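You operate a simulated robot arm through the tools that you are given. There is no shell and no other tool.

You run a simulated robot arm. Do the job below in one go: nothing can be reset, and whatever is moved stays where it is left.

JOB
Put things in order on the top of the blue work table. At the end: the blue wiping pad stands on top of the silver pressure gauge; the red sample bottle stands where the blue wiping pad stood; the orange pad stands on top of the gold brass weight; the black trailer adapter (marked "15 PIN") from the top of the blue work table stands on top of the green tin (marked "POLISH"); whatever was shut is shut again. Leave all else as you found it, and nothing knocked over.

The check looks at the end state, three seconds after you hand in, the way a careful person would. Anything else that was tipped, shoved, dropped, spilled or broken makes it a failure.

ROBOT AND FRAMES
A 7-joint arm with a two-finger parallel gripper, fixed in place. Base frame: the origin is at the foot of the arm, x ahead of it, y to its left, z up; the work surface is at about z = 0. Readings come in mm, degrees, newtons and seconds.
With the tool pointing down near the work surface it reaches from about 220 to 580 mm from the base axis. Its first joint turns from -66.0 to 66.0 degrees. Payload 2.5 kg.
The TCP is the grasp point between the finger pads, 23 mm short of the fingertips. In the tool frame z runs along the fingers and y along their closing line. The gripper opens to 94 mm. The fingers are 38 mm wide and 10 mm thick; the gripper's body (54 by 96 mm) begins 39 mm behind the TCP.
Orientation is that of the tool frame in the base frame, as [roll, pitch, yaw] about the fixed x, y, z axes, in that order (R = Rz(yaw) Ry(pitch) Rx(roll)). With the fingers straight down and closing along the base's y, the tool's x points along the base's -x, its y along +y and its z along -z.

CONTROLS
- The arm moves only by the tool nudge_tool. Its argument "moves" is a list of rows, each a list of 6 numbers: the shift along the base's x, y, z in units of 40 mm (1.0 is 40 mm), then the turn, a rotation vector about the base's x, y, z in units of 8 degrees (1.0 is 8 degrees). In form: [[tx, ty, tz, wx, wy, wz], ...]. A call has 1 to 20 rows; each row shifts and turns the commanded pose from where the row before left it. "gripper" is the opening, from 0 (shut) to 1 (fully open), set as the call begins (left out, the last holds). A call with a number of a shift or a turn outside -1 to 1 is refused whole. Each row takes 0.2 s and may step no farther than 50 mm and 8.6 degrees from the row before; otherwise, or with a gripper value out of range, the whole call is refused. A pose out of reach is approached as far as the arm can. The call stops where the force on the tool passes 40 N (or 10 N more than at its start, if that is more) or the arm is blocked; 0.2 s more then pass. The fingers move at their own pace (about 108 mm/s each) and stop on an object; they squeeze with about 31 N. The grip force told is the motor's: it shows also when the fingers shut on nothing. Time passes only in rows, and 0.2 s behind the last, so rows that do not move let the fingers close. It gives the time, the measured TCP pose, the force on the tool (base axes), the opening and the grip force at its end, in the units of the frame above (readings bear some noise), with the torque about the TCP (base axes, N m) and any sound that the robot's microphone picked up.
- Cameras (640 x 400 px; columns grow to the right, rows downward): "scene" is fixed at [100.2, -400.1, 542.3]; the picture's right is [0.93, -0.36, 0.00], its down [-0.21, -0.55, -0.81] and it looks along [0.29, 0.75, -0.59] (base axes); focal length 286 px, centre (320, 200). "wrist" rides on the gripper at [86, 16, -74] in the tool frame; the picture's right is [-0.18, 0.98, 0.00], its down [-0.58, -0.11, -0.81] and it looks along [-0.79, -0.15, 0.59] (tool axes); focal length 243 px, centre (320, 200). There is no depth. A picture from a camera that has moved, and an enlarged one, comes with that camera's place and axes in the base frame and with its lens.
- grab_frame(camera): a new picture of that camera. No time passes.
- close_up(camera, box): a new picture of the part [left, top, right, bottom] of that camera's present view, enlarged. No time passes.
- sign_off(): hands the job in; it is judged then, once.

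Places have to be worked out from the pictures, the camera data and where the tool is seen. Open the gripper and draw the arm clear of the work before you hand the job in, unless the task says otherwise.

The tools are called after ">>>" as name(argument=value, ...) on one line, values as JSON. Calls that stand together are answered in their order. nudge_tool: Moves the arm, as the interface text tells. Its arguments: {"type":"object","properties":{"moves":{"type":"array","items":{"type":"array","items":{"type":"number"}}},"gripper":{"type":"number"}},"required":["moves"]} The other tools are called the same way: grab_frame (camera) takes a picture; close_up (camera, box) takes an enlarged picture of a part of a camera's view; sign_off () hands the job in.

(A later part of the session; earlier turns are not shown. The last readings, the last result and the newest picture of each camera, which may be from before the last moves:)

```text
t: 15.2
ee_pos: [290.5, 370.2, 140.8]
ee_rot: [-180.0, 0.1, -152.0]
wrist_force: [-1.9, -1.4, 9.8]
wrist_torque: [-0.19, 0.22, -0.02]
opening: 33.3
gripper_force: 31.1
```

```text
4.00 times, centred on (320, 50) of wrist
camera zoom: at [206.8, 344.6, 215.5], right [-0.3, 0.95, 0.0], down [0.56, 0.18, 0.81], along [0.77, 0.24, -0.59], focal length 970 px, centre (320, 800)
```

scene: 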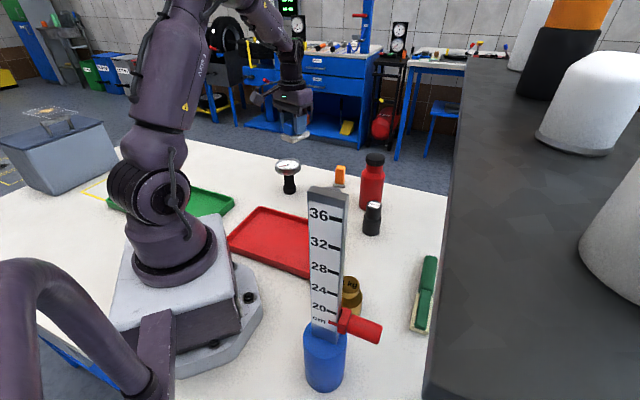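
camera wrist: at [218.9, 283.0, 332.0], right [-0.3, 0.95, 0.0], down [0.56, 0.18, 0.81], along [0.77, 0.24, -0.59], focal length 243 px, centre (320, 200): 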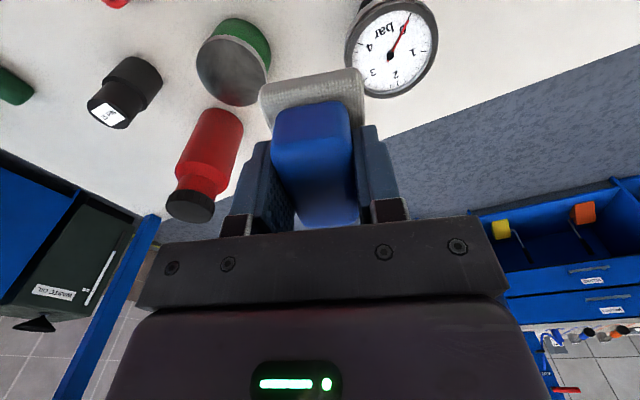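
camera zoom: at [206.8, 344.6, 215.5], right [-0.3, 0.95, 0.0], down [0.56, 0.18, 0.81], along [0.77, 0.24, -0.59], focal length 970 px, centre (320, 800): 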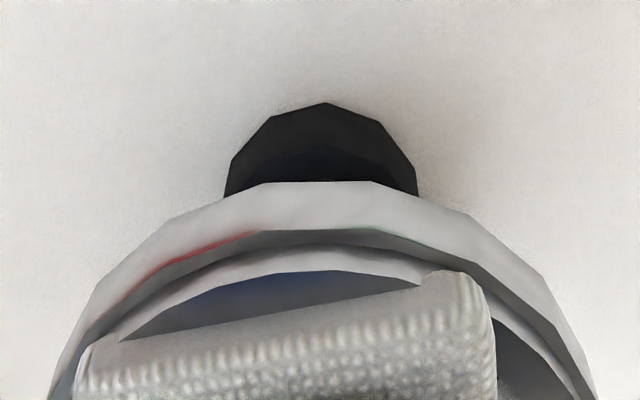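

Contact at 9.8 N, with the tool at z=140.8 and the rim at about z=99. I open the gripper moderately to release the pad.

>>> nudge_tool(moves=[[0, 0, 0.01, 0, 0, 0], [0, 0, 0, 0, 0, 0], [0, 0, 0, 0, 0, 0]], gripper=0.55)

>>> close_up(camera="scene", box=[265, 135, 315, 195])

>>> close_up(camera="wrist", box=[200, 0, 440, 150])

```text
t: 16.0
ee_pos: [290.1, 370.2, 140.2]
ee_rot: [-180.0, 0.0, -152.0]
wrist_force: [-1.6, 0.0, 0.3]
wrist_torque: [0.0, 0.02, 0.03]
opening: 51.8
gripper_force: 0.1
```

```text
6.67 times, centred on (290, 165) of scene
camera zoom: at [100.2, -400.1, 542.3], right [0.93, -0.36, 0.0], down [-0.21, -0.55, -0.81], along [0.29, 0.75, -0.59], focal length 1903 px, centre (520, 433)
```

zoom: 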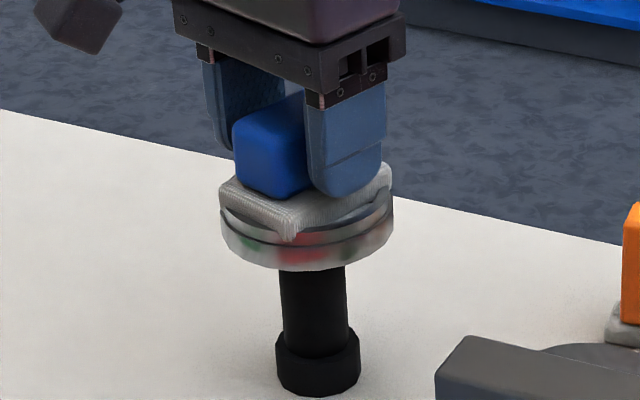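

```text
2.67 times, centred on (320, 75) of wrist
camera zoom: at [206.8, 344.4, 215.2], right [-0.3, 0.95, 0.0], down [0.56, 0.18, 0.81], along [0.77, 0.24, -0.59], focal length 647 px, centre (320, 533)
```

zoom: 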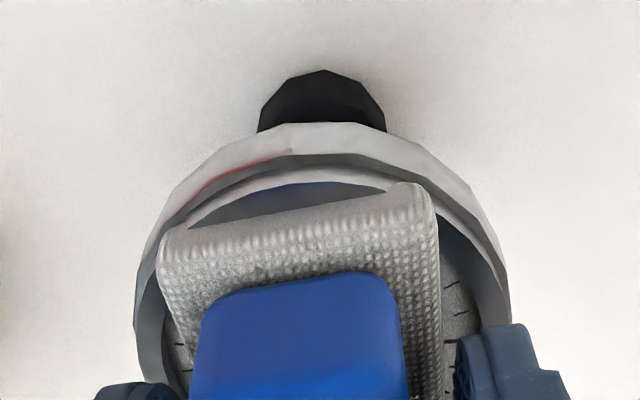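

The pad rests on the gauge and the gauge still stands upright. I raise the tool straight up.

>>> nudge_tool(moves=[[0, 0, 0.2, 0, 0, 0], [0, 0, 0.5, 0, 0, 0], [0, 0, 0.9, 0, 0, 0], [0, 0, 0.9, 0, 0, 0], [0, 0, 0.5, 0, 0, 0]])

>>> close_up(camera="scene", box=[265, 135, 315, 195])

>>> close_up(camera="wrist", box=[0, 0, 640, 10])

```text
t: 17.2
ee_pos: [292.1, 370.1, 259.3]
ee_rot: [-179.9, 0.0, -152.0]
wrist_force: [0.6, -1.0, 0.1]
wrist_torque: [-0.02, -0.01, 0.02]
opening: 51.5
gripper_force: 0.0
```

```text
6.67 times, centred on (290, 165) of scene
camera zoom: at [100.2, -400.1, 542.3], right [0.93, -0.36, 0.0], down [-0.21, -0.55, -0.81], along [0.29, 0.75, -0.59], focal length 1903 px, centre (520, 433)
```

zoom: 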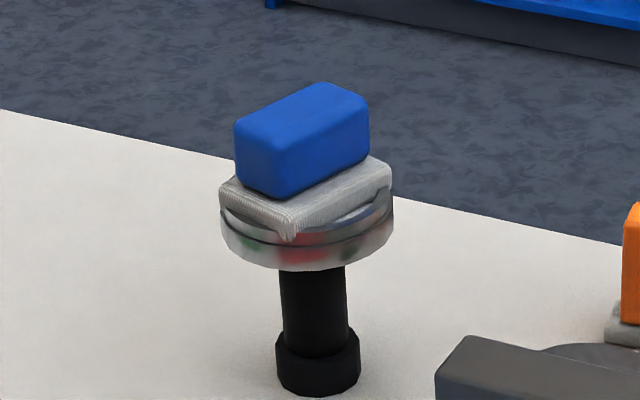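

```text
1.00 times, centred on (320, 5) of wrist (not enlarged: the box is as wide or as high as the picture)
camera zoom: at [206.5, 344.9, 335.4], right [-0.3, 0.95, 0.0], down [0.56, 0.18, 0.81], along [0.77, 0.24, -0.59], focal length 243 px, centre (320, 395)
```

zoom: 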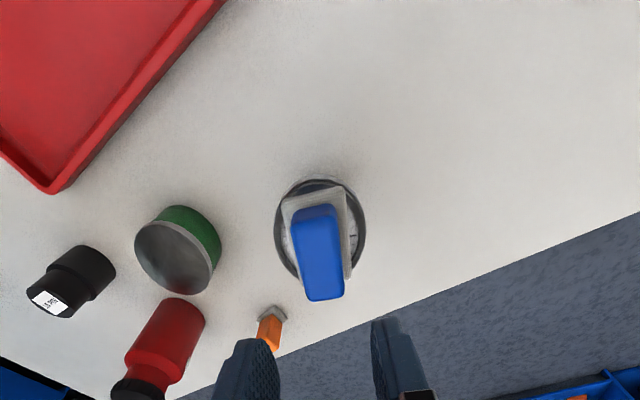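

The blue pad stands well centred on the gauge. Next is the orange pad near (460, 342); I move above it with the fingers turned to close along its base's long axis.

>>> nudge_tool(moves=[[0.77, -0.17, -0.1, 0, 0, 0.65], [0.77, -0.17, -0.1, 0, 0, 0.65], [0.77, -0.17, -0.2, 0, 0, 0.65], [0.77, -0.17, -0.3, 0, 0, 0.65], [0.77, -0.17, -0.3, 0, 0, 0.65]], gripper=1)

>>> close_up(camera="wrist", box=[0, 0, 640, 10])

>>> grab_frame(camera="scene")

```text
t: 18.4
ee_pos: [444.9, 335.8, 219.9]
ee_rot: [-179.9, 0.1, -125.9]
wrist_force: [-0.6, -0.2, -0.2]
wrist_torque: [0.02, -0.02, 0.02]
opening: 94.2
gripper_force: 0.1
```

```text
1.00 times, centred on (320, 5) of wrist (not enlarged: the box is as wide or as high as the picture)
camera zoom: at [381.1, 276.1, 295.8], right [-0.69, 0.73, 0.0], down [0.43, 0.41, 0.81], along [0.59, 0.56, -0.59], focal length 243 px, centre (320, 395)
```

zoom: 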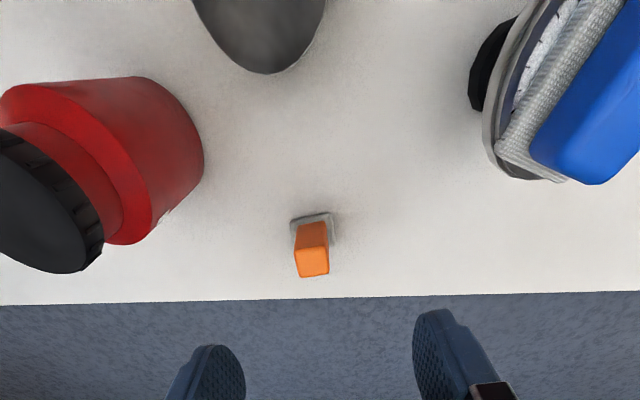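

```text
taken
```

scene: 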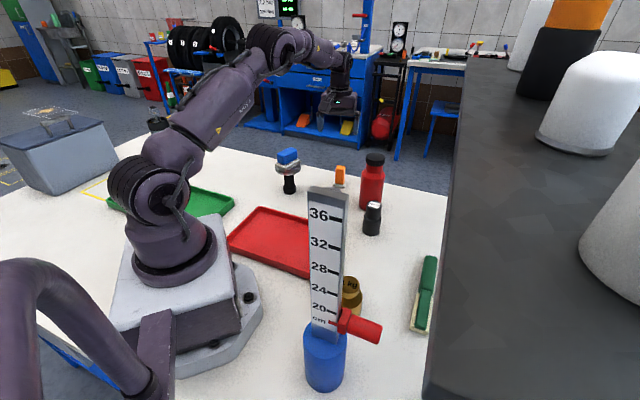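

>>> close_up(camera="wrist", box=[270, 10, 370, 90])

```text
5.00 times, centred on (320, 50) of wrist
camera zoom: at [381.1, 276.1, 295.8], right [-0.69, 0.73, 0.0], down [0.43, 0.41, 0.81], along [0.59, 0.56, -0.59], focal length 1213 px, centre (320, 950)
```

zoom: 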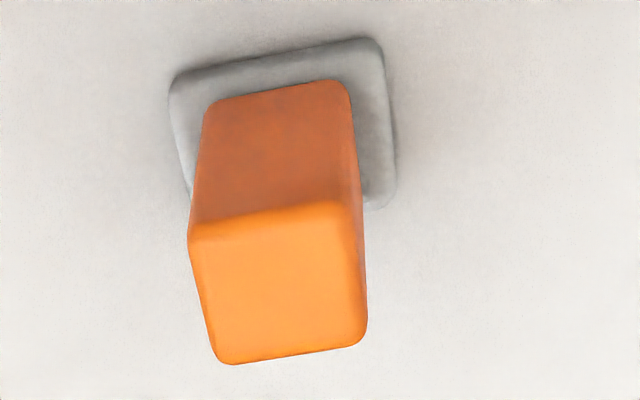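

The orange block's centre is (461.4, 343.2), top z about 72, long axis at 141.5°. I move over it, trim the yaw by -2.5°, and come to z=120, checking that this far pose is reached.

>>> nudge_tool(moves=[[0.41, 0.19, 0, 0, 0, -0.31], [0, 0, -0.8, 0, 0, 0], [0, 0, -0.8, 0, 0, 0], [0, 0, -0.8, 0, 0, 0]], gripper=1)

>>> close_up(camera="wrist", box=[0, 0, 640, 10])

>>> close_up(camera="scene", box=[300, 120, 400, 220])

```text
t: 19.4
ee_pos: [461.7, 343.0, 124.9]
ee_rot: [180.0, -0.1, -128.4]
wrist_force: [1.1, 0.9, -0.3]
wrist_torque: [0.02, 0.0, 0.02]
opening: 93.9
gripper_force: 0.0
```

```text
1.00 times, centred on (320, 5) of wrist (not enlarged: the box is as wide or as high as the picture)
camera zoom: at [394.6, 286.5, 199.8], right [-0.66, 0.76, 0.0], down [0.45, 0.39, 0.81], along [0.61, 0.53, -0.59], focal length 243 px, centre (320, 395)
```

zoom: 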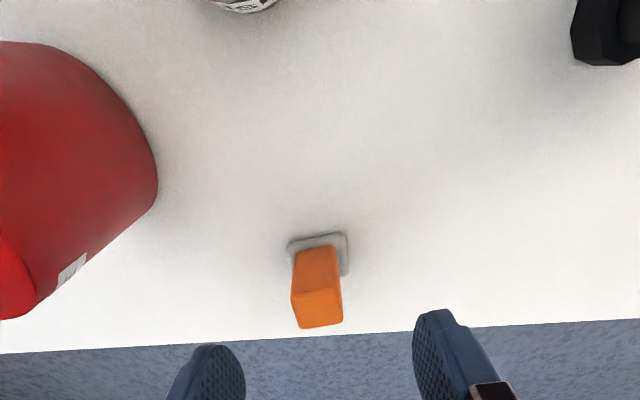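

```text
4.00 times, centred on (350, 170) of scene
camera zoom: at [100.2, -400.1, 542.3], right [0.93, -0.36, 0.0], down [-0.21, -0.55, -0.81], along [0.29, 0.75, -0.59], focal length 1142 px, centre (200, 320)
```

zoom: 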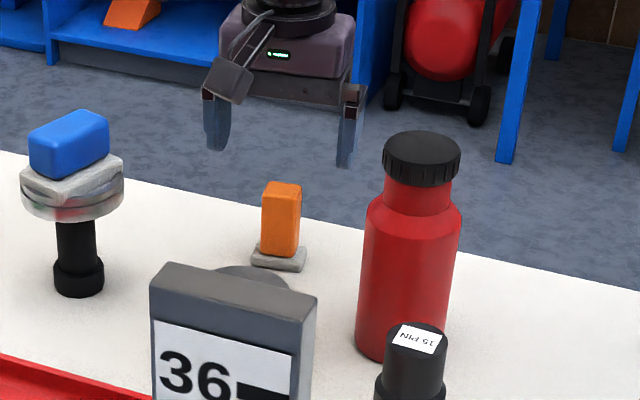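

Projection of the tool axis falls right on the block's top centre. I descend to z of about 48 and close.

>>> nudge_tool(moves=[[0, 0, -0.8, 0, 0, 0], [0, 0, -0.7, 0, 0, 0], [0, 0, -0.4, 0, 0, 0], [0, 0, 0, 0, 0, 0]], gripper=1)

>>> close_up(camera="scene", box=[300, 130, 380, 200])

>>> grab_frame(camera="wrist")

```text
t: 20.4
ee_pos: [461.9, 343.2, 48.8]
ee_rot: [180.0, 0.1, -128.5]
wrist_force: [1.0, 0.8, -0.4]
wrist_torque: [0.01, -0.03, -0.03]
opening: 94.0
gripper_force: 0.0
```

```text
5.71 times, centred on (340, 165) of scene
camera zoom: at [100.2, -400.1, 542.3], right [0.93, -0.36, 0.0], down [-0.21, -0.55, -0.81], along [0.29, 0.75, -0.59], focal length 1631 px, centre (206, 400)
```

zoom: 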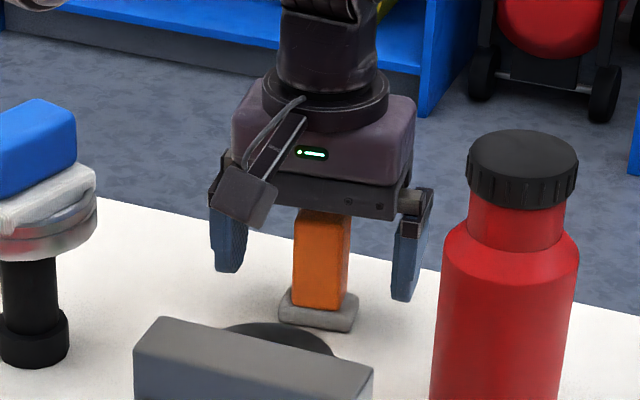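

```text
taken
camera wrist: at [394.7, 287.0, 123.0], right [-0.66, 0.76, 0.0], down [0.45, 0.39, 0.81], along [0.61, 0.53, -0.59], focal length 243 px, centre (320, 200)
```

wrist: 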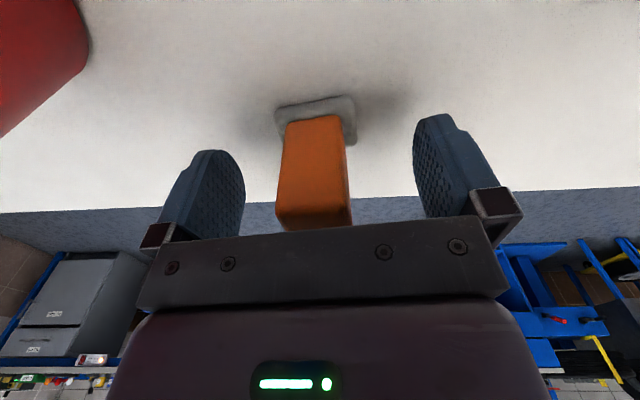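

The fingers straddle the orange block with no contact. I close the gripper.

>>> nudge_tool(moves=[[0, 0, 0, 0, 0, 0], [0, 0, 0, 0, 0, 0], [0, 0, 0, 0, 0, 0]], gripper=0)

>>> close_up(camera="scene", box=[300, 130, 380, 200])

```text
t: 21.2
ee_pos: [460.4, 344.0, 48.9]
ee_rot: [180.0, 0.0, -128.5]
wrist_force: [-0.3, 0.4, 0.0]
wrist_torque: [-0.02, -0.01, 0.04]
opening: 29.4
gripper_force: 31.1
```

```text
5.71 times, centred on (340, 165) of scene
camera zoom: at [100.2, -400.1, 542.3], right [0.93, -0.36, 0.0], down [-0.21, -0.55, -0.81], along [0.29, 0.75, -0.59], focal length 1631 px, centre (206, 400)
```

zoom: 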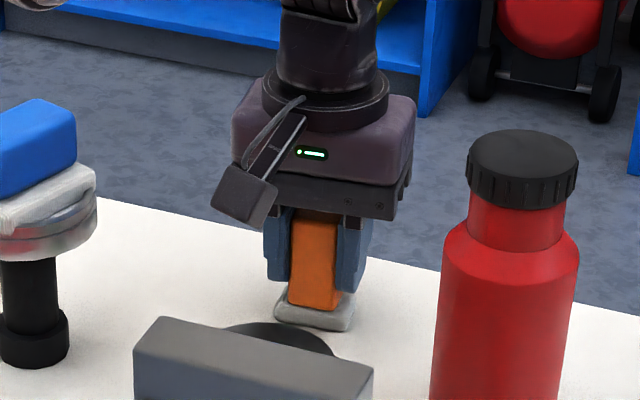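

Held at 29.4 mm opening. I lift straight up to z of about 262.

>>> nudge_tool(moves=[[0, 0, 0.25, 0, 0, 0], [0, 0, 0.6, 0, 0, 0], [0, 0, 0.9, 0, 0, 0], [0, 0, 0.9, 0, 0, 0], [0, 0, 0.9, 0, 0, 0], [0, 0, 0.9, 0, 0, 0], [0, 0, 0.9, 0, 0, 0]])

>>> grab_frame(camera="scene")

>>> grab_frame(camera="wrist")

```text
t: 22.8
ee_pos: [461.9, 345.6, 261.0]
ee_rot: [-180.0, 0.0, -128.5]
wrist_force: [0.1, -0.3, -0.9]
wrist_torque: [-0.03, 0.0, -0.01]
opening: 29.3
gripper_force: 31.0
```

```text
taken
```

scene: 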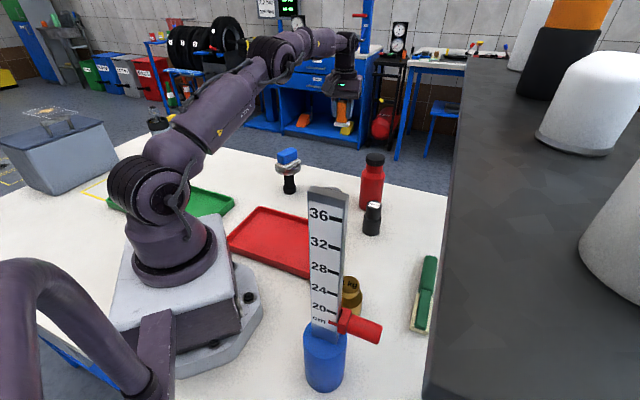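

```text
taken
camera wrist: at [394.4, 287.4, 337.8], right [-0.66, 0.76, 0.0], down [0.45, 0.39, 0.81], along [0.61, 0.53, -0.59], focal length 243 px, centre (320, 200)
```

wrist: 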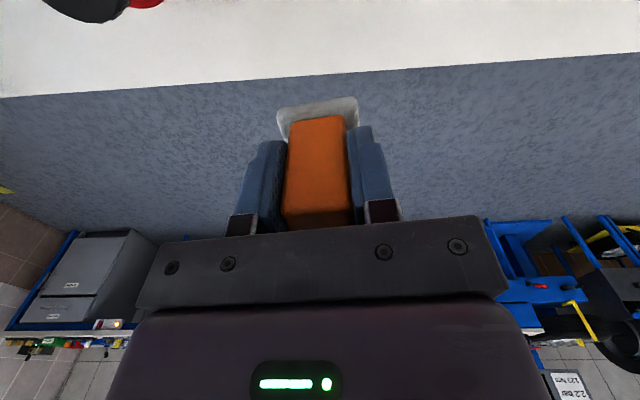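

I carry the orange pad toward the weight at z of about 261, stopping slightly short at about (293, -58).

>>> nudge_tool(moves=[[-0.382, -0.915, 0, 0, 0, -0.65], [-0.382, -0.915, 0, 0, 0, -0.65], [-0.382, -0.915, 0, 0, 0, -0.65], [-0.382, -0.915, 0, 0, 0, -0.65], [-0.382, -0.915, 0, 0, 0, -0.65], [-0.382, -0.915, 0, 0, 0, -0.65], [-0.382, -0.915, 0, 0, 0, -0.65], [-0.382, -0.915, 0, 0, 0, -0.65], [-0.382, -0.915, 0, 0, 0, -0.65], [-0.382, -0.915, 0, 0, 0, -0.65], [-0.382, -0.915, 0, 0, 0, -0.65]])

>>> grab_frame(camera="scene")

>>> close_up(camera="wrist", box=[0, 0, 640, 10])

```text
t: 25.2
ee_pos: [293.5, -59.0, 261.9]
ee_rot: [-179.9, -0.1, 174.3]
wrist_force: [-0.2, -0.4, -0.2]
wrist_torque: [-0.01, -0.01, 0.03]
opening: 29.6
gripper_force: 30.8
```

```text
taken
```

scene: 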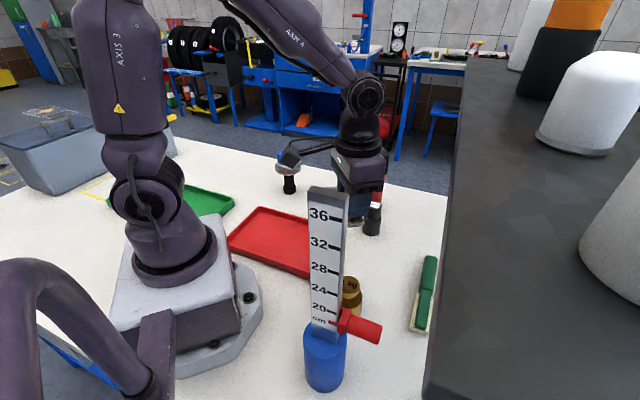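

```text
1.00 times, centred on (320, 5) of wrist (not enlarged: the box is as wide or as high as the picture)
camera zoom: at [208.8, -33.4, 337.3], right [0.28, 0.96, 0.0], down [0.57, -0.17, 0.81], along [0.77, -0.23, -0.59], focal length 243 px, centre (320, 395)
```

zoom: 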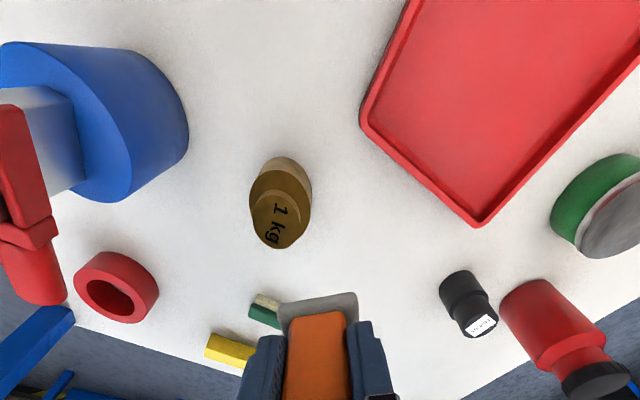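

>>> close_up(camera="wrist", box=[230, 0, 330, 60])

>>> close_up(camera="wrist", box=[200, 0, 360, 2])

```text
6.40 times, centred on (280, 30) of wrist
camera zoom: at [208.8, -33.4, 337.3], right [0.28, 0.96, 0.0], down [0.57, -0.17, 0.81], along [0.77, -0.23, -0.59], focal length 1553 px, centre (576, 1288)
```

zoom: 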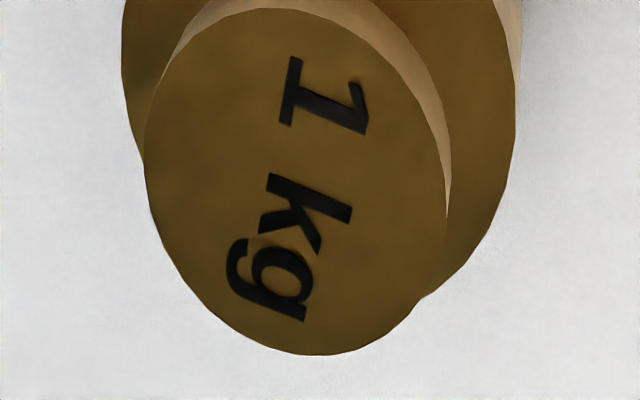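

```text
4.00 times, centred on (280, 1) of wrist
camera zoom: at [208.8, -33.4, 337.3], right [0.28, 0.96, 0.0], down [0.57, -0.17, 0.81], along [0.77, -0.23, -0.59], focal length 970 px, centre (480, 996)
```

zoom: 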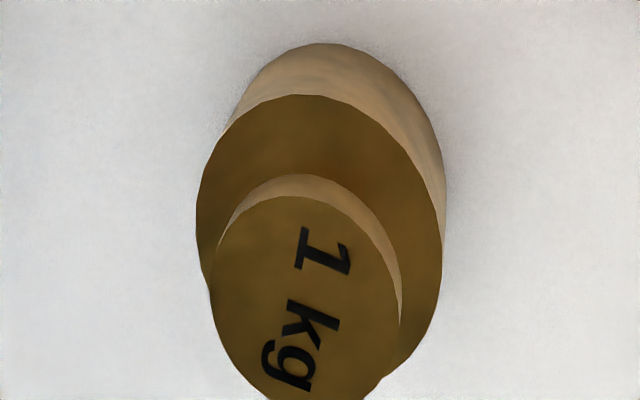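

The knob centre is about (278, -95), top z about 81. I move over it and lower to z of about 150.

>>> nudge_tool(moves=[[-0.39, -0.9, 0, 0, 0, 0], [0, 0, -0.9, 0, 0, 0], [0, 0, -0.9, 0, 0, 0], [0, 0, -0.85, 0, 0, 0], [0, 0, -0.1, 0, 0, 0]])

>>> close_up(camera="scene", box=[310, 220, 400, 320])

>>> close_up(camera="wrist", box=[0, 0, 640, 10])

>>> close_up(camera="wrist", box=[260, 60, 380, 140])

```text
t: 26.4
ee_pos: [277.0, -94.5, 152.7]
ee_rot: [180.0, 0.0, 174.3]
wrist_force: [0.5, 0.4, -0.2]
wrist_torque: [0.01, 0.01, 0.01]
opening: 29.4
gripper_force: 31.1
```

```text
4.00 times, centred on (355, 270) of scene
camera zoom: at [100.2, -400.1, 542.3], right [0.93, -0.36, 0.0], down [-0.21, -0.55, -0.81], along [0.29, 0.75, -0.59], focal length 1142 px, centre (180, -80)
```

zoom: 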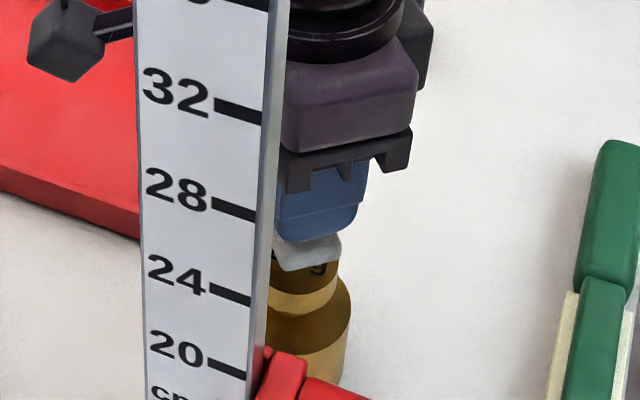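

```text
1.00 times, centred on (320, 5) of wrist (not enlarged: the box is as wide or as high as the picture)
camera zoom: at [192.7, -69.1, 227.4], right [0.28, 0.96, 0.0], down [0.57, -0.17, 0.81], along [0.77, -0.23, -0.59], focal length 243 px, centre (320, 395)
```

zoom: 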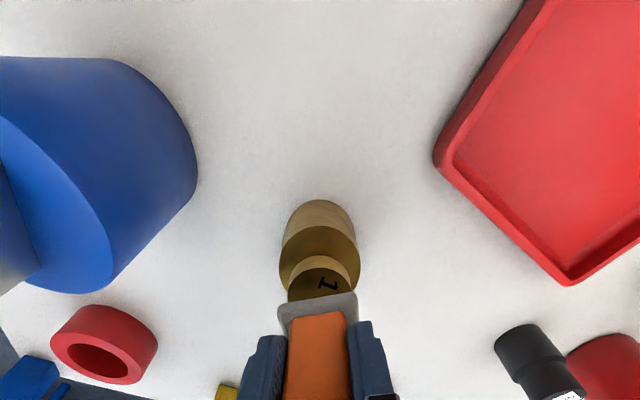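

```text
5.00 times, centred on (320, 100) of wrist
camera zoom: at [192.7, -69.1, 227.4], right [0.28, 0.96, 0.0], down [0.57, -0.17, 0.81], along [0.77, -0.23, -0.59], focal length 1213 px, centre (320, 700)
```

zoom: 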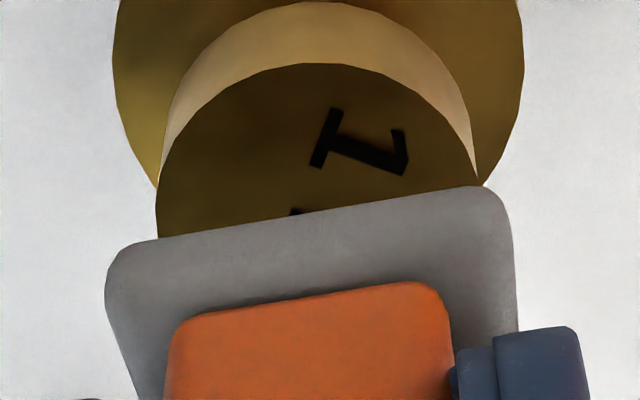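

The knob seems about 2 mm further in x than the tool. I shift +2 mm and lower to about z=136.

>>> nudge_tool(moves=[[0.05, 0.0, -0.2, 0, 0, 0], [0, 0, -0.2, 0, 0, 0], [0, 0, 0, 0, 0, 0]])

>>> close_up(camera="scene", box=[325, 255, 375, 305])

>>> close_up(camera="wrist", box=[260, 60, 380, 140])

```text
t: 27.2
ee_pos: [279.8, -94.3, 137.0]
ee_rot: [180.0, -0.1, 174.3]
wrist_force: [0.5, -0.7, -0.6]
wrist_torque: [0.03, -0.05, -0.02]
opening: 29.2
gripper_force: 31.2
```

```text
8.00 times, centred on (350, 280) of scene
camera zoom: at [100.2, -400.1, 542.3], right [0.93, -0.36, 0.0], down [-0.21, -0.55, -0.81], along [0.29, 0.75, -0.59], focal length 2284 px, centre (80, -440)
```

zoom: 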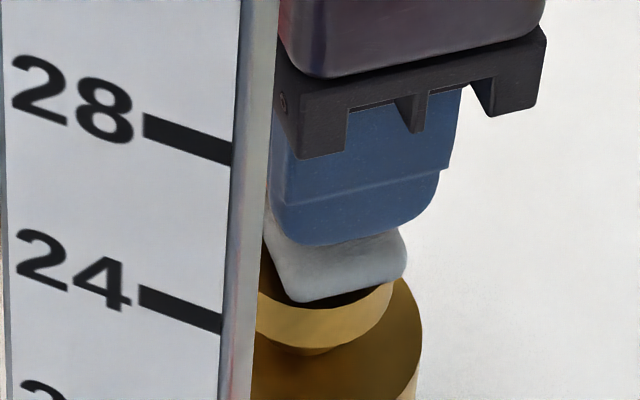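

```text
5.00 times, centred on (320, 100) of wrist
camera zoom: at [195.0, -69.1, 211.3], right [0.28, 0.96, 0.0], down [0.57, -0.17, 0.81], along [0.77, -0.23, -0.59], focal length 1213 px, centre (320, 700)
```

zoom: 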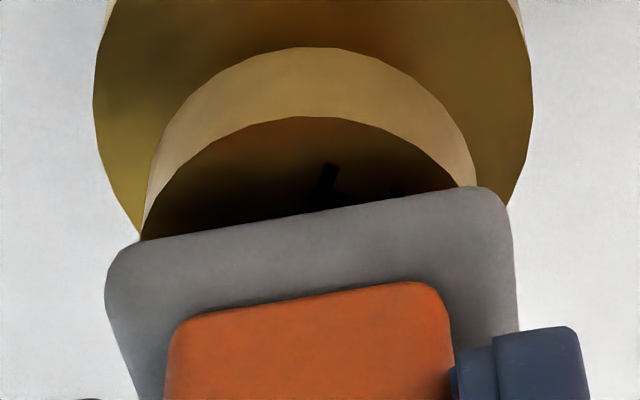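

Scene and wrist estimates bracket the current position, so the pad is centred on the knob within about 2 mm. I lower carefully with force checks.

>>> nudge_tool(moves=[[0, 0, -0.05, 0, 0, 0], [0, 0, -0.025, 0, 0, 0], [0, 0, 0, 0, 0, 0]])

>>> nudge_tool(moves=[[0, 0, -0.025, 0, 0, 0], [0, 0, 0, 0, 0, 0]])

>>> nudge_tool(moves=[[0, 0, -0.025, 0, 0, 0], [0, 0, 0, 0, 0, 0]])

```text
t: 28.0
ee_pos: [278.4, -95.2, 133.3]
ee_rot: [179.9, 0.1, 174.3]
wrist_force: [0.0, 0.2, -0.9]
wrist_torque: [-0.02, -0.03, 0.02]
opening: 29.0
gripper_force: 31.0
```

```text
t: 28.6
ee_pos: [279.3, -94.8, 132.2]
ee_rot: [179.9, 0.0, 174.3]
wrist_force: [-6.5, 2.4, 26.1]
wrist_torque: [0.18, 0.32, 0.04]
opening: 29.1
gripper_force: 31.2
```

```text
t: 29.2
ee_pos: [280.8, -94.4, 132.7]
ee_rot: [-179.9, 0.2, 174.3]
wrist_force: [-2.8, 2.7, 29.4]
wrist_torque: [0.13, 0.04, 0.02]
opening: 29.6
gripper_force: 31.1
```

Contact at z about 132.5 with a nearly centred reaction. I relieve about 1 mm and open the gripper.

>>> nudge_tool(moves=[[0, 0, 0.03, 0, 0, 0], [0, 0, 0, 0, 0, 0]])

>>> nudge_tool(moves=[[0, 0, 0, 0, 0, 0], [0, 0, 0, 0, 0, 0], [0, 0, 0, 0, 0, 0]], gripper=0.52)

>>> close_up(camera="scene", box=[325, 255, 375, 305])

>>> close_up(camera="wrist", box=[240, 40, 400, 160])

```text
t: 29.8
ee_pos: [279.5, -94.1, 131.2]
ee_rot: [-179.9, -0.1, 174.3]
wrist_force: [1.5, -0.4, 3.3]
wrist_torque: [-0.05, -0.09, -0.01]
opening: 29.3
gripper_force: 31.0
```

```text
t: 30.6
ee_pos: [278.6, -95.3, 133.1]
ee_rot: [179.9, 0.1, 174.3]
wrist_force: [0.0, -0.7, 0.4]
wrist_torque: [-0.01, -0.02, -0.01]
opening: 48.6
gripper_force: 0.1
```

```text
8.00 times, centred on (350, 280) of scene
camera zoom: at [100.2, -400.1, 542.3], right [0.93, -0.36, 0.0], down [-0.21, -0.55, -0.81], along [0.29, 0.75, -0.59], focal length 2284 px, centre (80, -440)
```

zoom: 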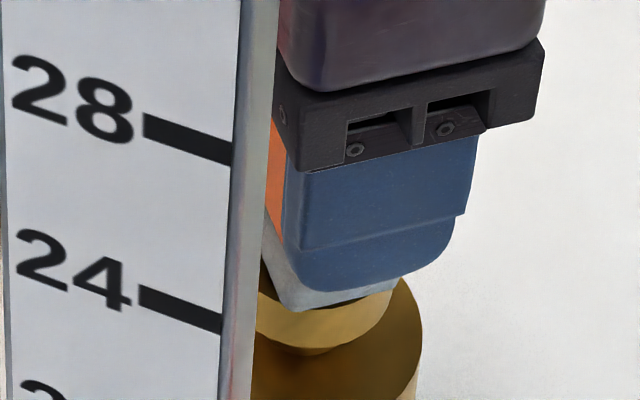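

```text
3.33 times, centred on (320, 100) of wrist
camera zoom: at [195.1, -69.0, 207.6], right [0.28, 0.96, 0.0], down [0.57, -0.17, 0.81], along [0.77, -0.23, -0.59], focal length 809 px, centre (320, 533)
```

zoom: 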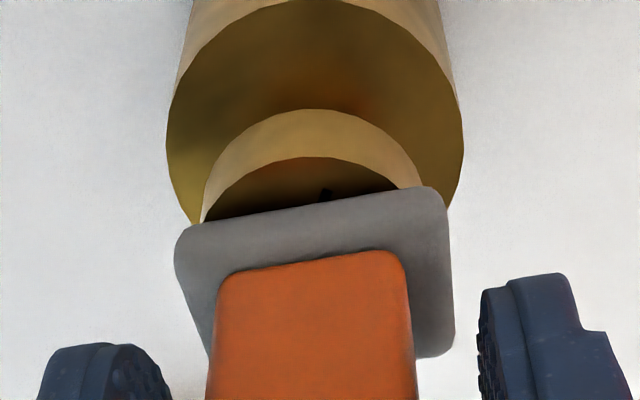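

Released and the pad is sitting on the knob. I rise straight up clear of it.

>>> nudge_tool(moves=[[0, 0, 0.2, 0, 0, 0], [0, 0, 0.5, 0, 0, 0], [0, 0, 0.9, 0, 0, 0], [0, 0, 0.9, 0, 0, 0], [0, 0, 0.9, 0, 0, 0]])

>>> close_up(camera="wrist", box=[0, 0, 640, 10])

>>> close_up(camera="scene", box=[315, 240, 385, 310])

```text
t: 31.8
ee_pos: [279.7, -95.8, 268.4]
ee_rot: [180.0, 0.0, 174.4]
wrist_force: [-0.4, -0.1, -0.9]
wrist_torque: [-0.01, -0.01, 0.0]
opening: 48.9
gripper_force: 0.0
```

```text
1.00 times, centred on (320, 5) of wrist (not enlarged: the box is as wide or as high as the picture)
camera zoom: at [194.9, -69.3, 343.6], right [0.28, 0.96, 0.0], down [0.57, -0.17, 0.81], along [0.77, -0.23, -0.59], focal length 243 px, centre (320, 395)
```

zoom: 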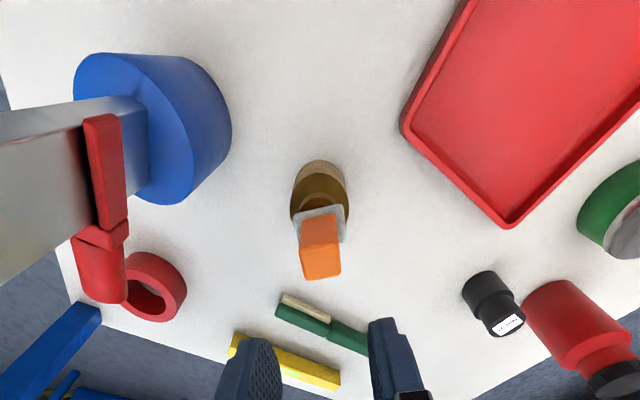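

```text
5.71 times, centred on (350, 275) of scene
camera zoom: at [100.2, -400.1, 542.3], right [0.93, -0.36, 0.0], down [-0.21, -0.55, -0.81], along [0.29, 0.75, -0.59], focal length 1631 px, centre (149, -229)
```

zoom: 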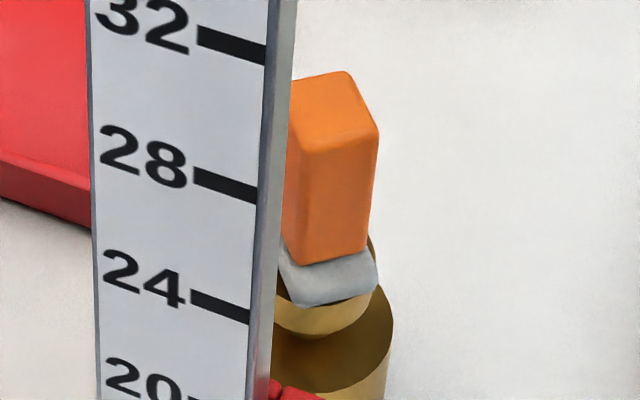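

The orange pad stands on the weight. Next I move above the adapter near (446, 100), opening the gripper and turning to about +20°.

>>> nudge_tool(moves=[[0.6, 0.8, -0.1, 0, 0, 0.54], [0.6, 0.8, -0.25, 0, 0, 0.54], [0.6, 0.8, -0.25, 0, 0, 0.54], [0.6, 0.8, -0.25, 0, 0, 0.54], [0.6, 0.8, -0.25, 0, 0, 0.54], [0.6, 0.8, -0.25, 0, 0, 0.54]], gripper=1)

>>> close_up(camera="wrist", box=[0, 0, 640, 10])

>>> close_up(camera="wrist", box=[250, 0, 410, 100])

>>> grab_frame(camera="scene")

```text
t: 33.2
ee_pos: [423.5, 96.2, 213.8]
ee_rot: [-180.0, 0.0, -159.7]
wrist_force: [-0.4, -0.1, 0.2]
wrist_torque: [0.0, 0.04, 0.01]
opening: 94.2
gripper_force: 0.0
```

```text
1.00 times, centred on (320, 5) of wrist (not enlarged: the box is as wide or as high as the picture)
camera zoom: at [337.7, 82.7, 289.1], right [-0.17, 0.99, 0.0], down [0.58, 0.1, 0.81], along [0.79, 0.14, -0.59], focal length 243 px, centre (320, 395)
```

zoom: 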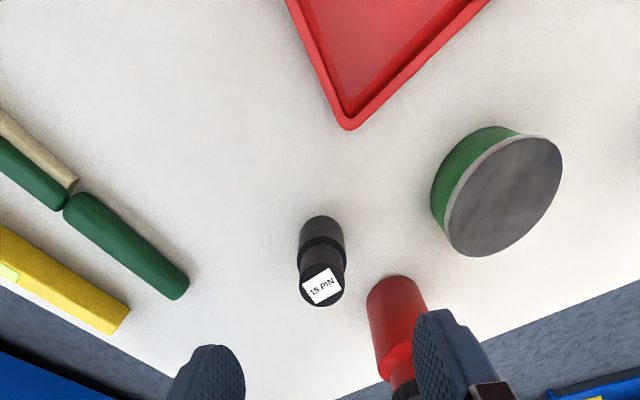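

```text
4.00 times, centred on (330, 50) of wrist
camera zoom: at [337.7, 82.7, 289.1], right [-0.17, 0.99, 0.0], down [0.58, 0.1, 0.81], along [0.79, 0.14, -0.59], focal length 970 px, centre (280, 800)
```

zoom: 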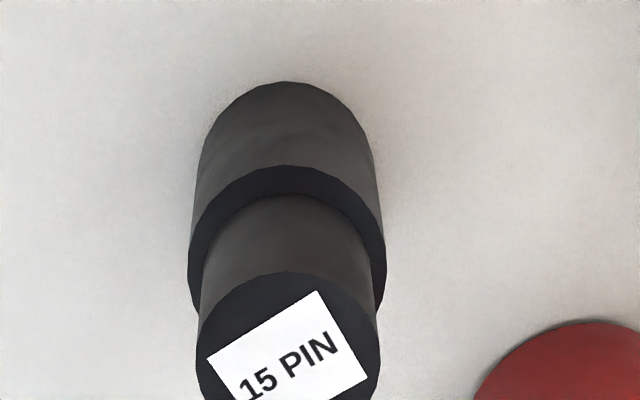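

```text
taken
```

scene: 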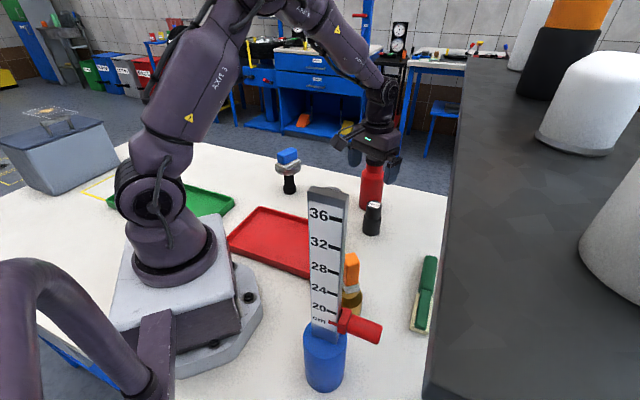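

The adapter's axis comes out at about (449, 104). I move over it and come down to z of about 130 to verify.

>>> nudge_tool(moves=[[0.316, 0.09, -0.4, 0, 0, 0], [0.316, 0.09, -0.8, 0, 0, 0], [0, 0, -0.8, 0, 0, 0]], gripper=1)

>>> close_up(camera="wrist", box=[200, 0, 440, 150])

>>> close_up(camera="scene", box=[340, 140, 420, 240])

```text
t: 34.0
ee_pos: [449.1, 103.4, 134.5]
ee_rot: [-180.0, 0.1, -159.6]
wrist_force: [-0.3, 0.9, 0.1]
wrist_torque: [0.01, 0.0, 0.01]
opening: 93.8
gripper_force: 0.1
```

```text
2.67 times, centred on (320, 75) of wrist
camera zoom: at [362.9, 90.4, 209.6], right [-0.17, 0.99, 0.0], down [0.58, 0.1, 0.81], along [0.8, 0.14, -0.59], focal length 647 px, centre (320, 533)
```

zoom: 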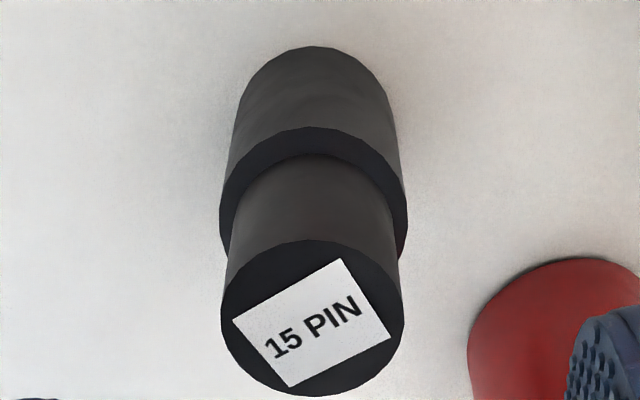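

```text
4.00 times, centred on (380, 190) of scene
camera zoom: at [100.2, -400.1, 542.3], right [0.93, -0.36, 0.0], down [-0.21, -0.55, -0.81], along [0.29, 0.75, -0.59], focal length 1142 px, centre (80, 240)
```

zoom: 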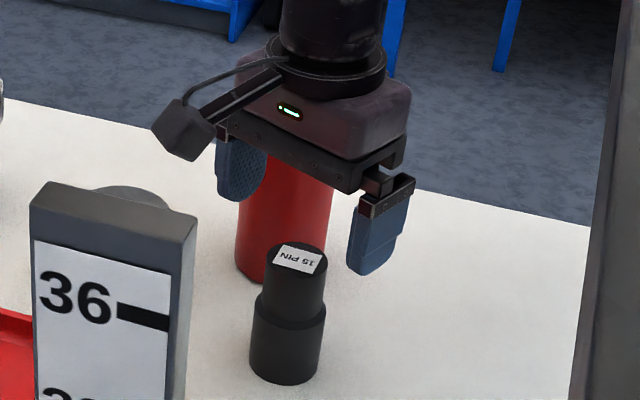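

The tool axis projects within about 1 mm of the adapter's top centre. I descend to z of about 79, keeping the tips above the step at z of about 50, and close.

>>> nudge_tool(moves=[[0, 0, -0.8, 0, 0, 0], [0, 0, -0.4, 0, 0, 0], [0, 0, -0.19, 0, 0, 0]], gripper=1)

>>> nudge_tool(moves=[[0, 0, 0, 0, 0, 0], [0, 0, 0, 0, 0, 0], [0, 0, 0, 0, 0, 0]], gripper=0)

>>> close_up(camera="scene", box=[340, 160, 400, 240])

>>> grab_frame(camera="wrist")

```text
t: 34.8
ee_pos: [449.4, 105.0, 78.9]
ee_rot: [180.0, 0.0, -159.8]
wrist_force: [0.0, 0.2, -0.2]
wrist_torque: [0.04, 0.01, 0.04]
opening: 93.8
gripper_force: 0.1
```

```text
t: 35.6
ee_pos: [448.9, 104.7, 77.8]
ee_rot: [179.9, 0.1, -159.8]
wrist_force: [-0.1, -0.3, 0.4]
wrist_torque: [-0.04, -0.06, 0.01]
opening: 37.6
gripper_force: 30.9
```

```text
5.00 times, centred on (370, 200) of scene
camera zoom: at [100.2, -400.1, 542.3], right [0.93, -0.36, 0.0], down [-0.21, -0.55, -0.81], along [0.29, 0.75, -0.59], focal length 1427 px, centre (70, 200)
```

zoom: 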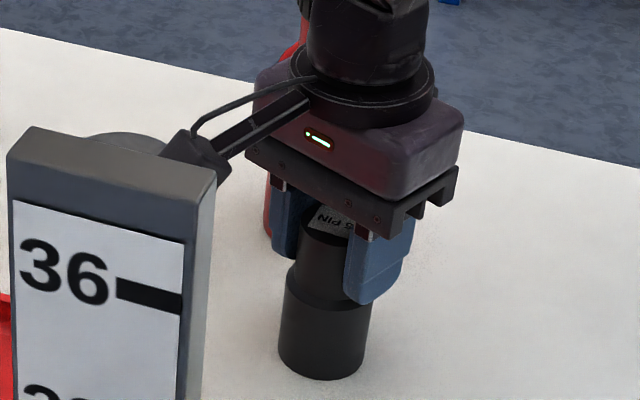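

```text
taken
camera wrist: at [362.3, 90.4, 154.0], right [-0.17, 0.99, 0.0], down [0.58, 0.1, 0.81], along [0.8, 0.13, -0.59], focal length 243 px, centre (320, 200)
```

wrist: 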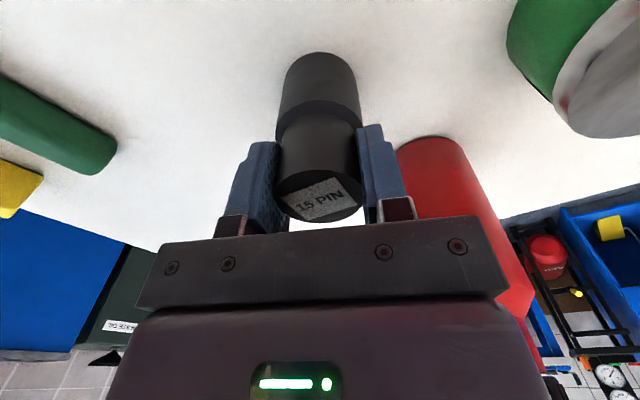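

The adapter is gripped at 37.6 mm. I lift it straight up to z of about 235.

>>> nudge_tool(moves=[[0, 0, 0.25, 0, 0, 0], [0, 0, 0.6, 0, 0, 0], [0, 0, 0.8, 0, 0, 0], [0, 0, 0.8, 0, 0, 0], [0, 0, 0.8, 0, 0, 0], [0, 0, 0.7, 0, 0, 0]])

>>> nudge_tool(moves=[[-0.4, 0.6, 0, 0, 0, 0.3], [-0.4, 0.6, 0, 0, 0, 0.3], [-0.4, 0.6, 0, 0, 0, 0.3], [-0.4, 0.6, 0, 0, 0, 0.3]])

>>> close_up(camera="wrist", box=[0, 0, 640, 10])

>>> grab_frame(camera="scene")

```text
t: 37.0
ee_pos: [447.8, 104.6, 237.4]
ee_rot: [-180.0, 0.0, -159.8]
wrist_force: [0.3, 0.3, -1.0]
wrist_torque: [-0.02, -0.03, 0.03]
opening: 37.6
gripper_force: 31.2
```

```text
t: 38.0
ee_pos: [382.7, 201.0, 237.7]
ee_rot: [-179.9, -0.1, -150.2]
wrist_force: [0.2, 0.1, -1.8]
wrist_torque: [0.02, 0.03, -0.01]
opening: 37.6
gripper_force: 31.0
```

```text
1.00 times, centred on (320, 5) of wrist (not enlarged: the box is as wide or as high as the picture)
camera zoom: at [300.5, 172.4, 311.6], right [-0.33, 0.94, 0.0], down [0.56, 0.2, 0.81], along [0.76, 0.27, -0.59], focal length 243 px, centre (320, 395)
```

zoom: 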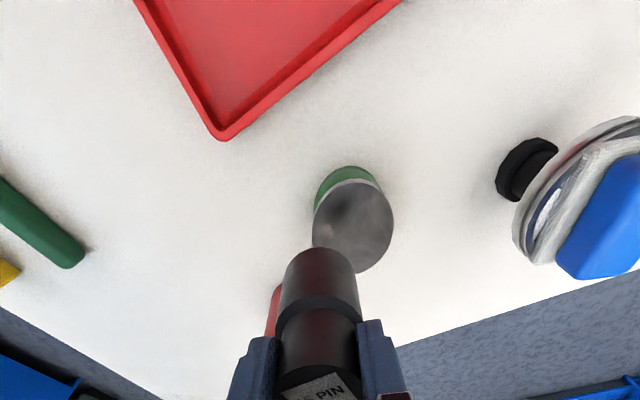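

```text
taken
```

scene: 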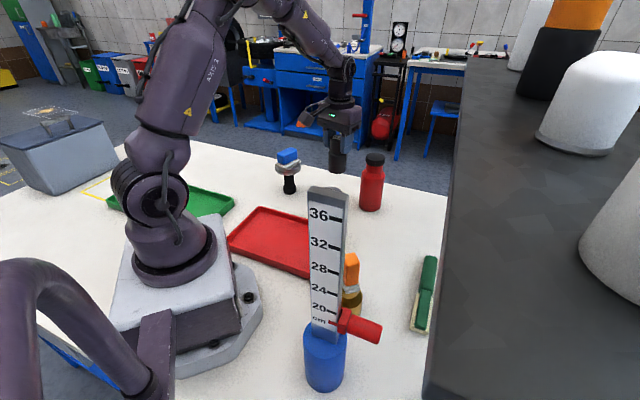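

>>> close_up(camera="wrist", box=[290, 0, 410, 2])

>>> close_up(camera="wrist", box=[290, 0, 410, 100])

>>> close_up(camera="scene", box=[300, 140, 380, 220])

```text
5.33 times, centred on (350, 1) of wrist
camera zoom: at [300.5, 172.4, 311.6], right [-0.33, 0.94, 0.0], down [0.56, 0.2, 0.81], along [0.76, 0.27, -0.59], focal length 1294 px, centre (160, 1261)
```

zoom: 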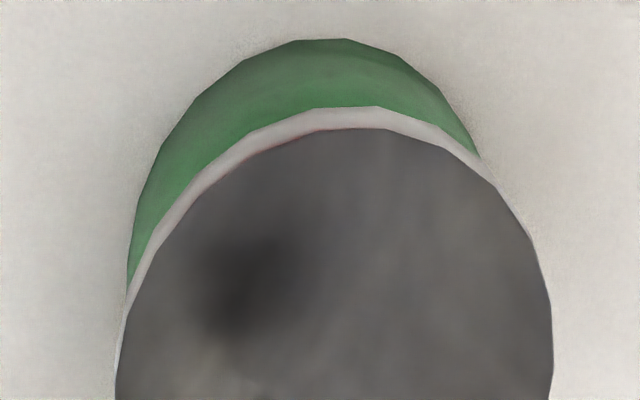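

```text
4.00 times, centred on (350, 50) of wrist
camera zoom: at [300.5, 172.4, 311.6], right [-0.33, 0.94, 0.0], down [0.56, 0.2, 0.81], along [0.76, 0.27, -0.59], focal length 970 px, centre (200, 800)
```

zoom: 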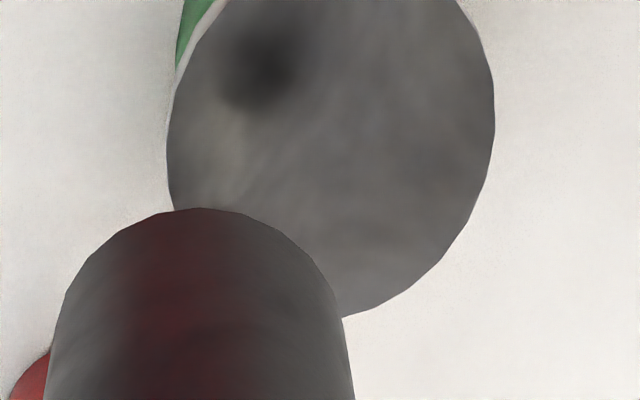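

```text
5.00 times, centred on (340, 180) of scene
camera zoom: at [100.2, -400.1, 542.3], right [0.93, -0.36, 0.0], down [-0.21, -0.55, -0.81], along [0.29, 0.75, -0.59], focal length 1427 px, centre (220, 300)
```

zoom: 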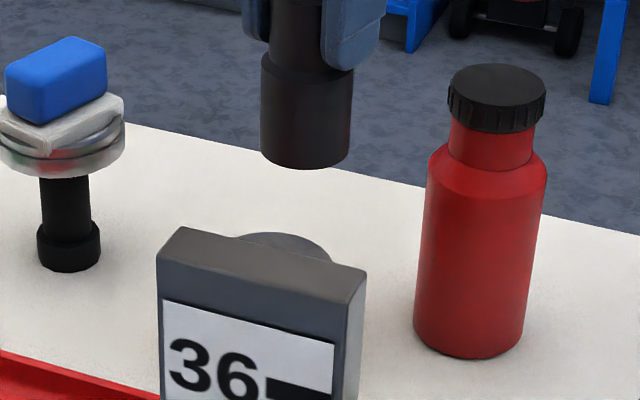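

The tin lid is about 78 mm across, near (379.5, 234), with top z around 45–55. I move the adapter over it and lower to z of about 165 to check.

>>> nudge_tool(moves=[[-0.08, 0.825, 0, 0, 0, 0], [0, 0, -0.9, 0, 0, 0], [0, 0, -0.9, 0, 0, 0]])

>>> close_up(camera="wrist", box=[0, 0, 640, 10])

>>> close_up(camera="scene", box=[300, 140, 380, 220])

>>> close_up(camera="wrist", box=[240, 0, 400, 100])

```text
t: 38.8
ee_pos: [381.6, 232.8, 164.8]
ee_rot: [180.0, 0.0, -150.2]
wrist_force: [0.2, 0.0, -1.3]
wrist_torque: [0.0, 0.0, 0.04]
opening: 37.5
gripper_force: 31.4
```

```text
1.00 times, centred on (320, 5) of wrist (not enlarged: the box is as wide or as high as the picture)
camera zoom: at [297.5, 205.0, 240.0], right [-0.33, 0.94, 0.0], down [0.56, 0.19, 0.81], along [0.76, 0.27, -0.59], focal length 243 px, centre (320, 395)
```

zoom: 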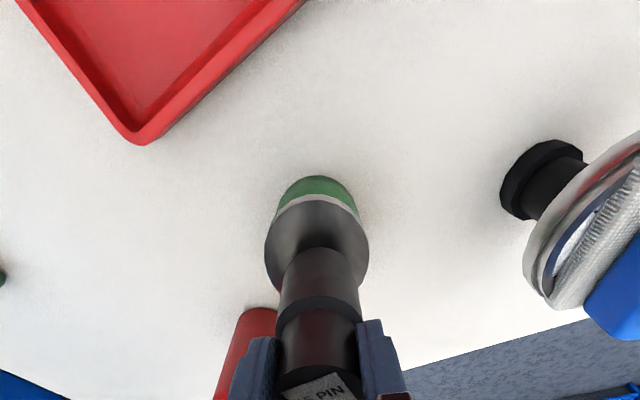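

```text
5.00 times, centred on (340, 180) of scene
camera zoom: at [100.2, -400.1, 542.3], right [0.93, -0.36, 0.0], down [-0.21, -0.55, -0.81], along [0.29, 0.75, -0.59], focal length 1427 px, centre (220, 300)
```

zoom: 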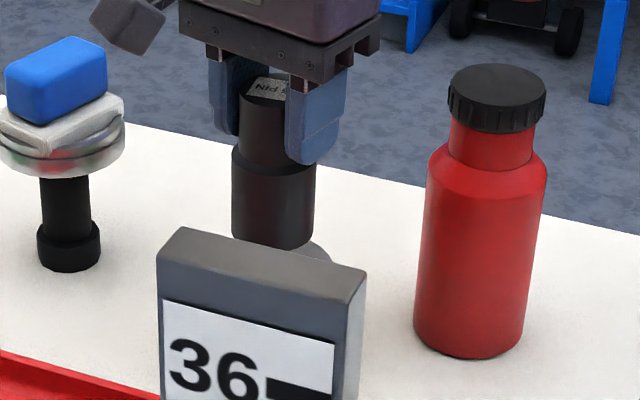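

```text
4.00 times, centred on (320, 50) of wrist
camera zoom: at [297.5, 205.0, 240.0], right [-0.33, 0.94, 0.0], down [0.56, 0.19, 0.81], along [0.76, 0.27, -0.59], focal length 970 px, centre (320, 800)
```

zoom: 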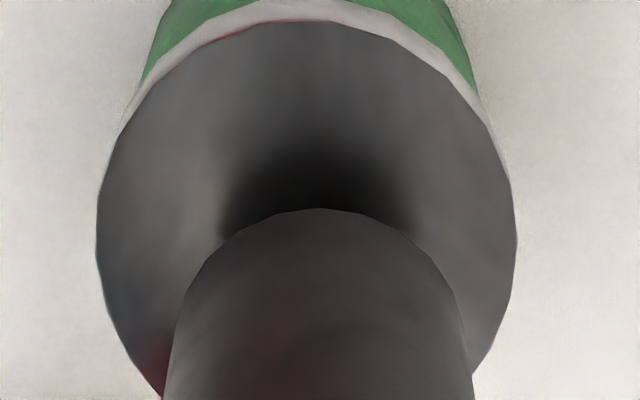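

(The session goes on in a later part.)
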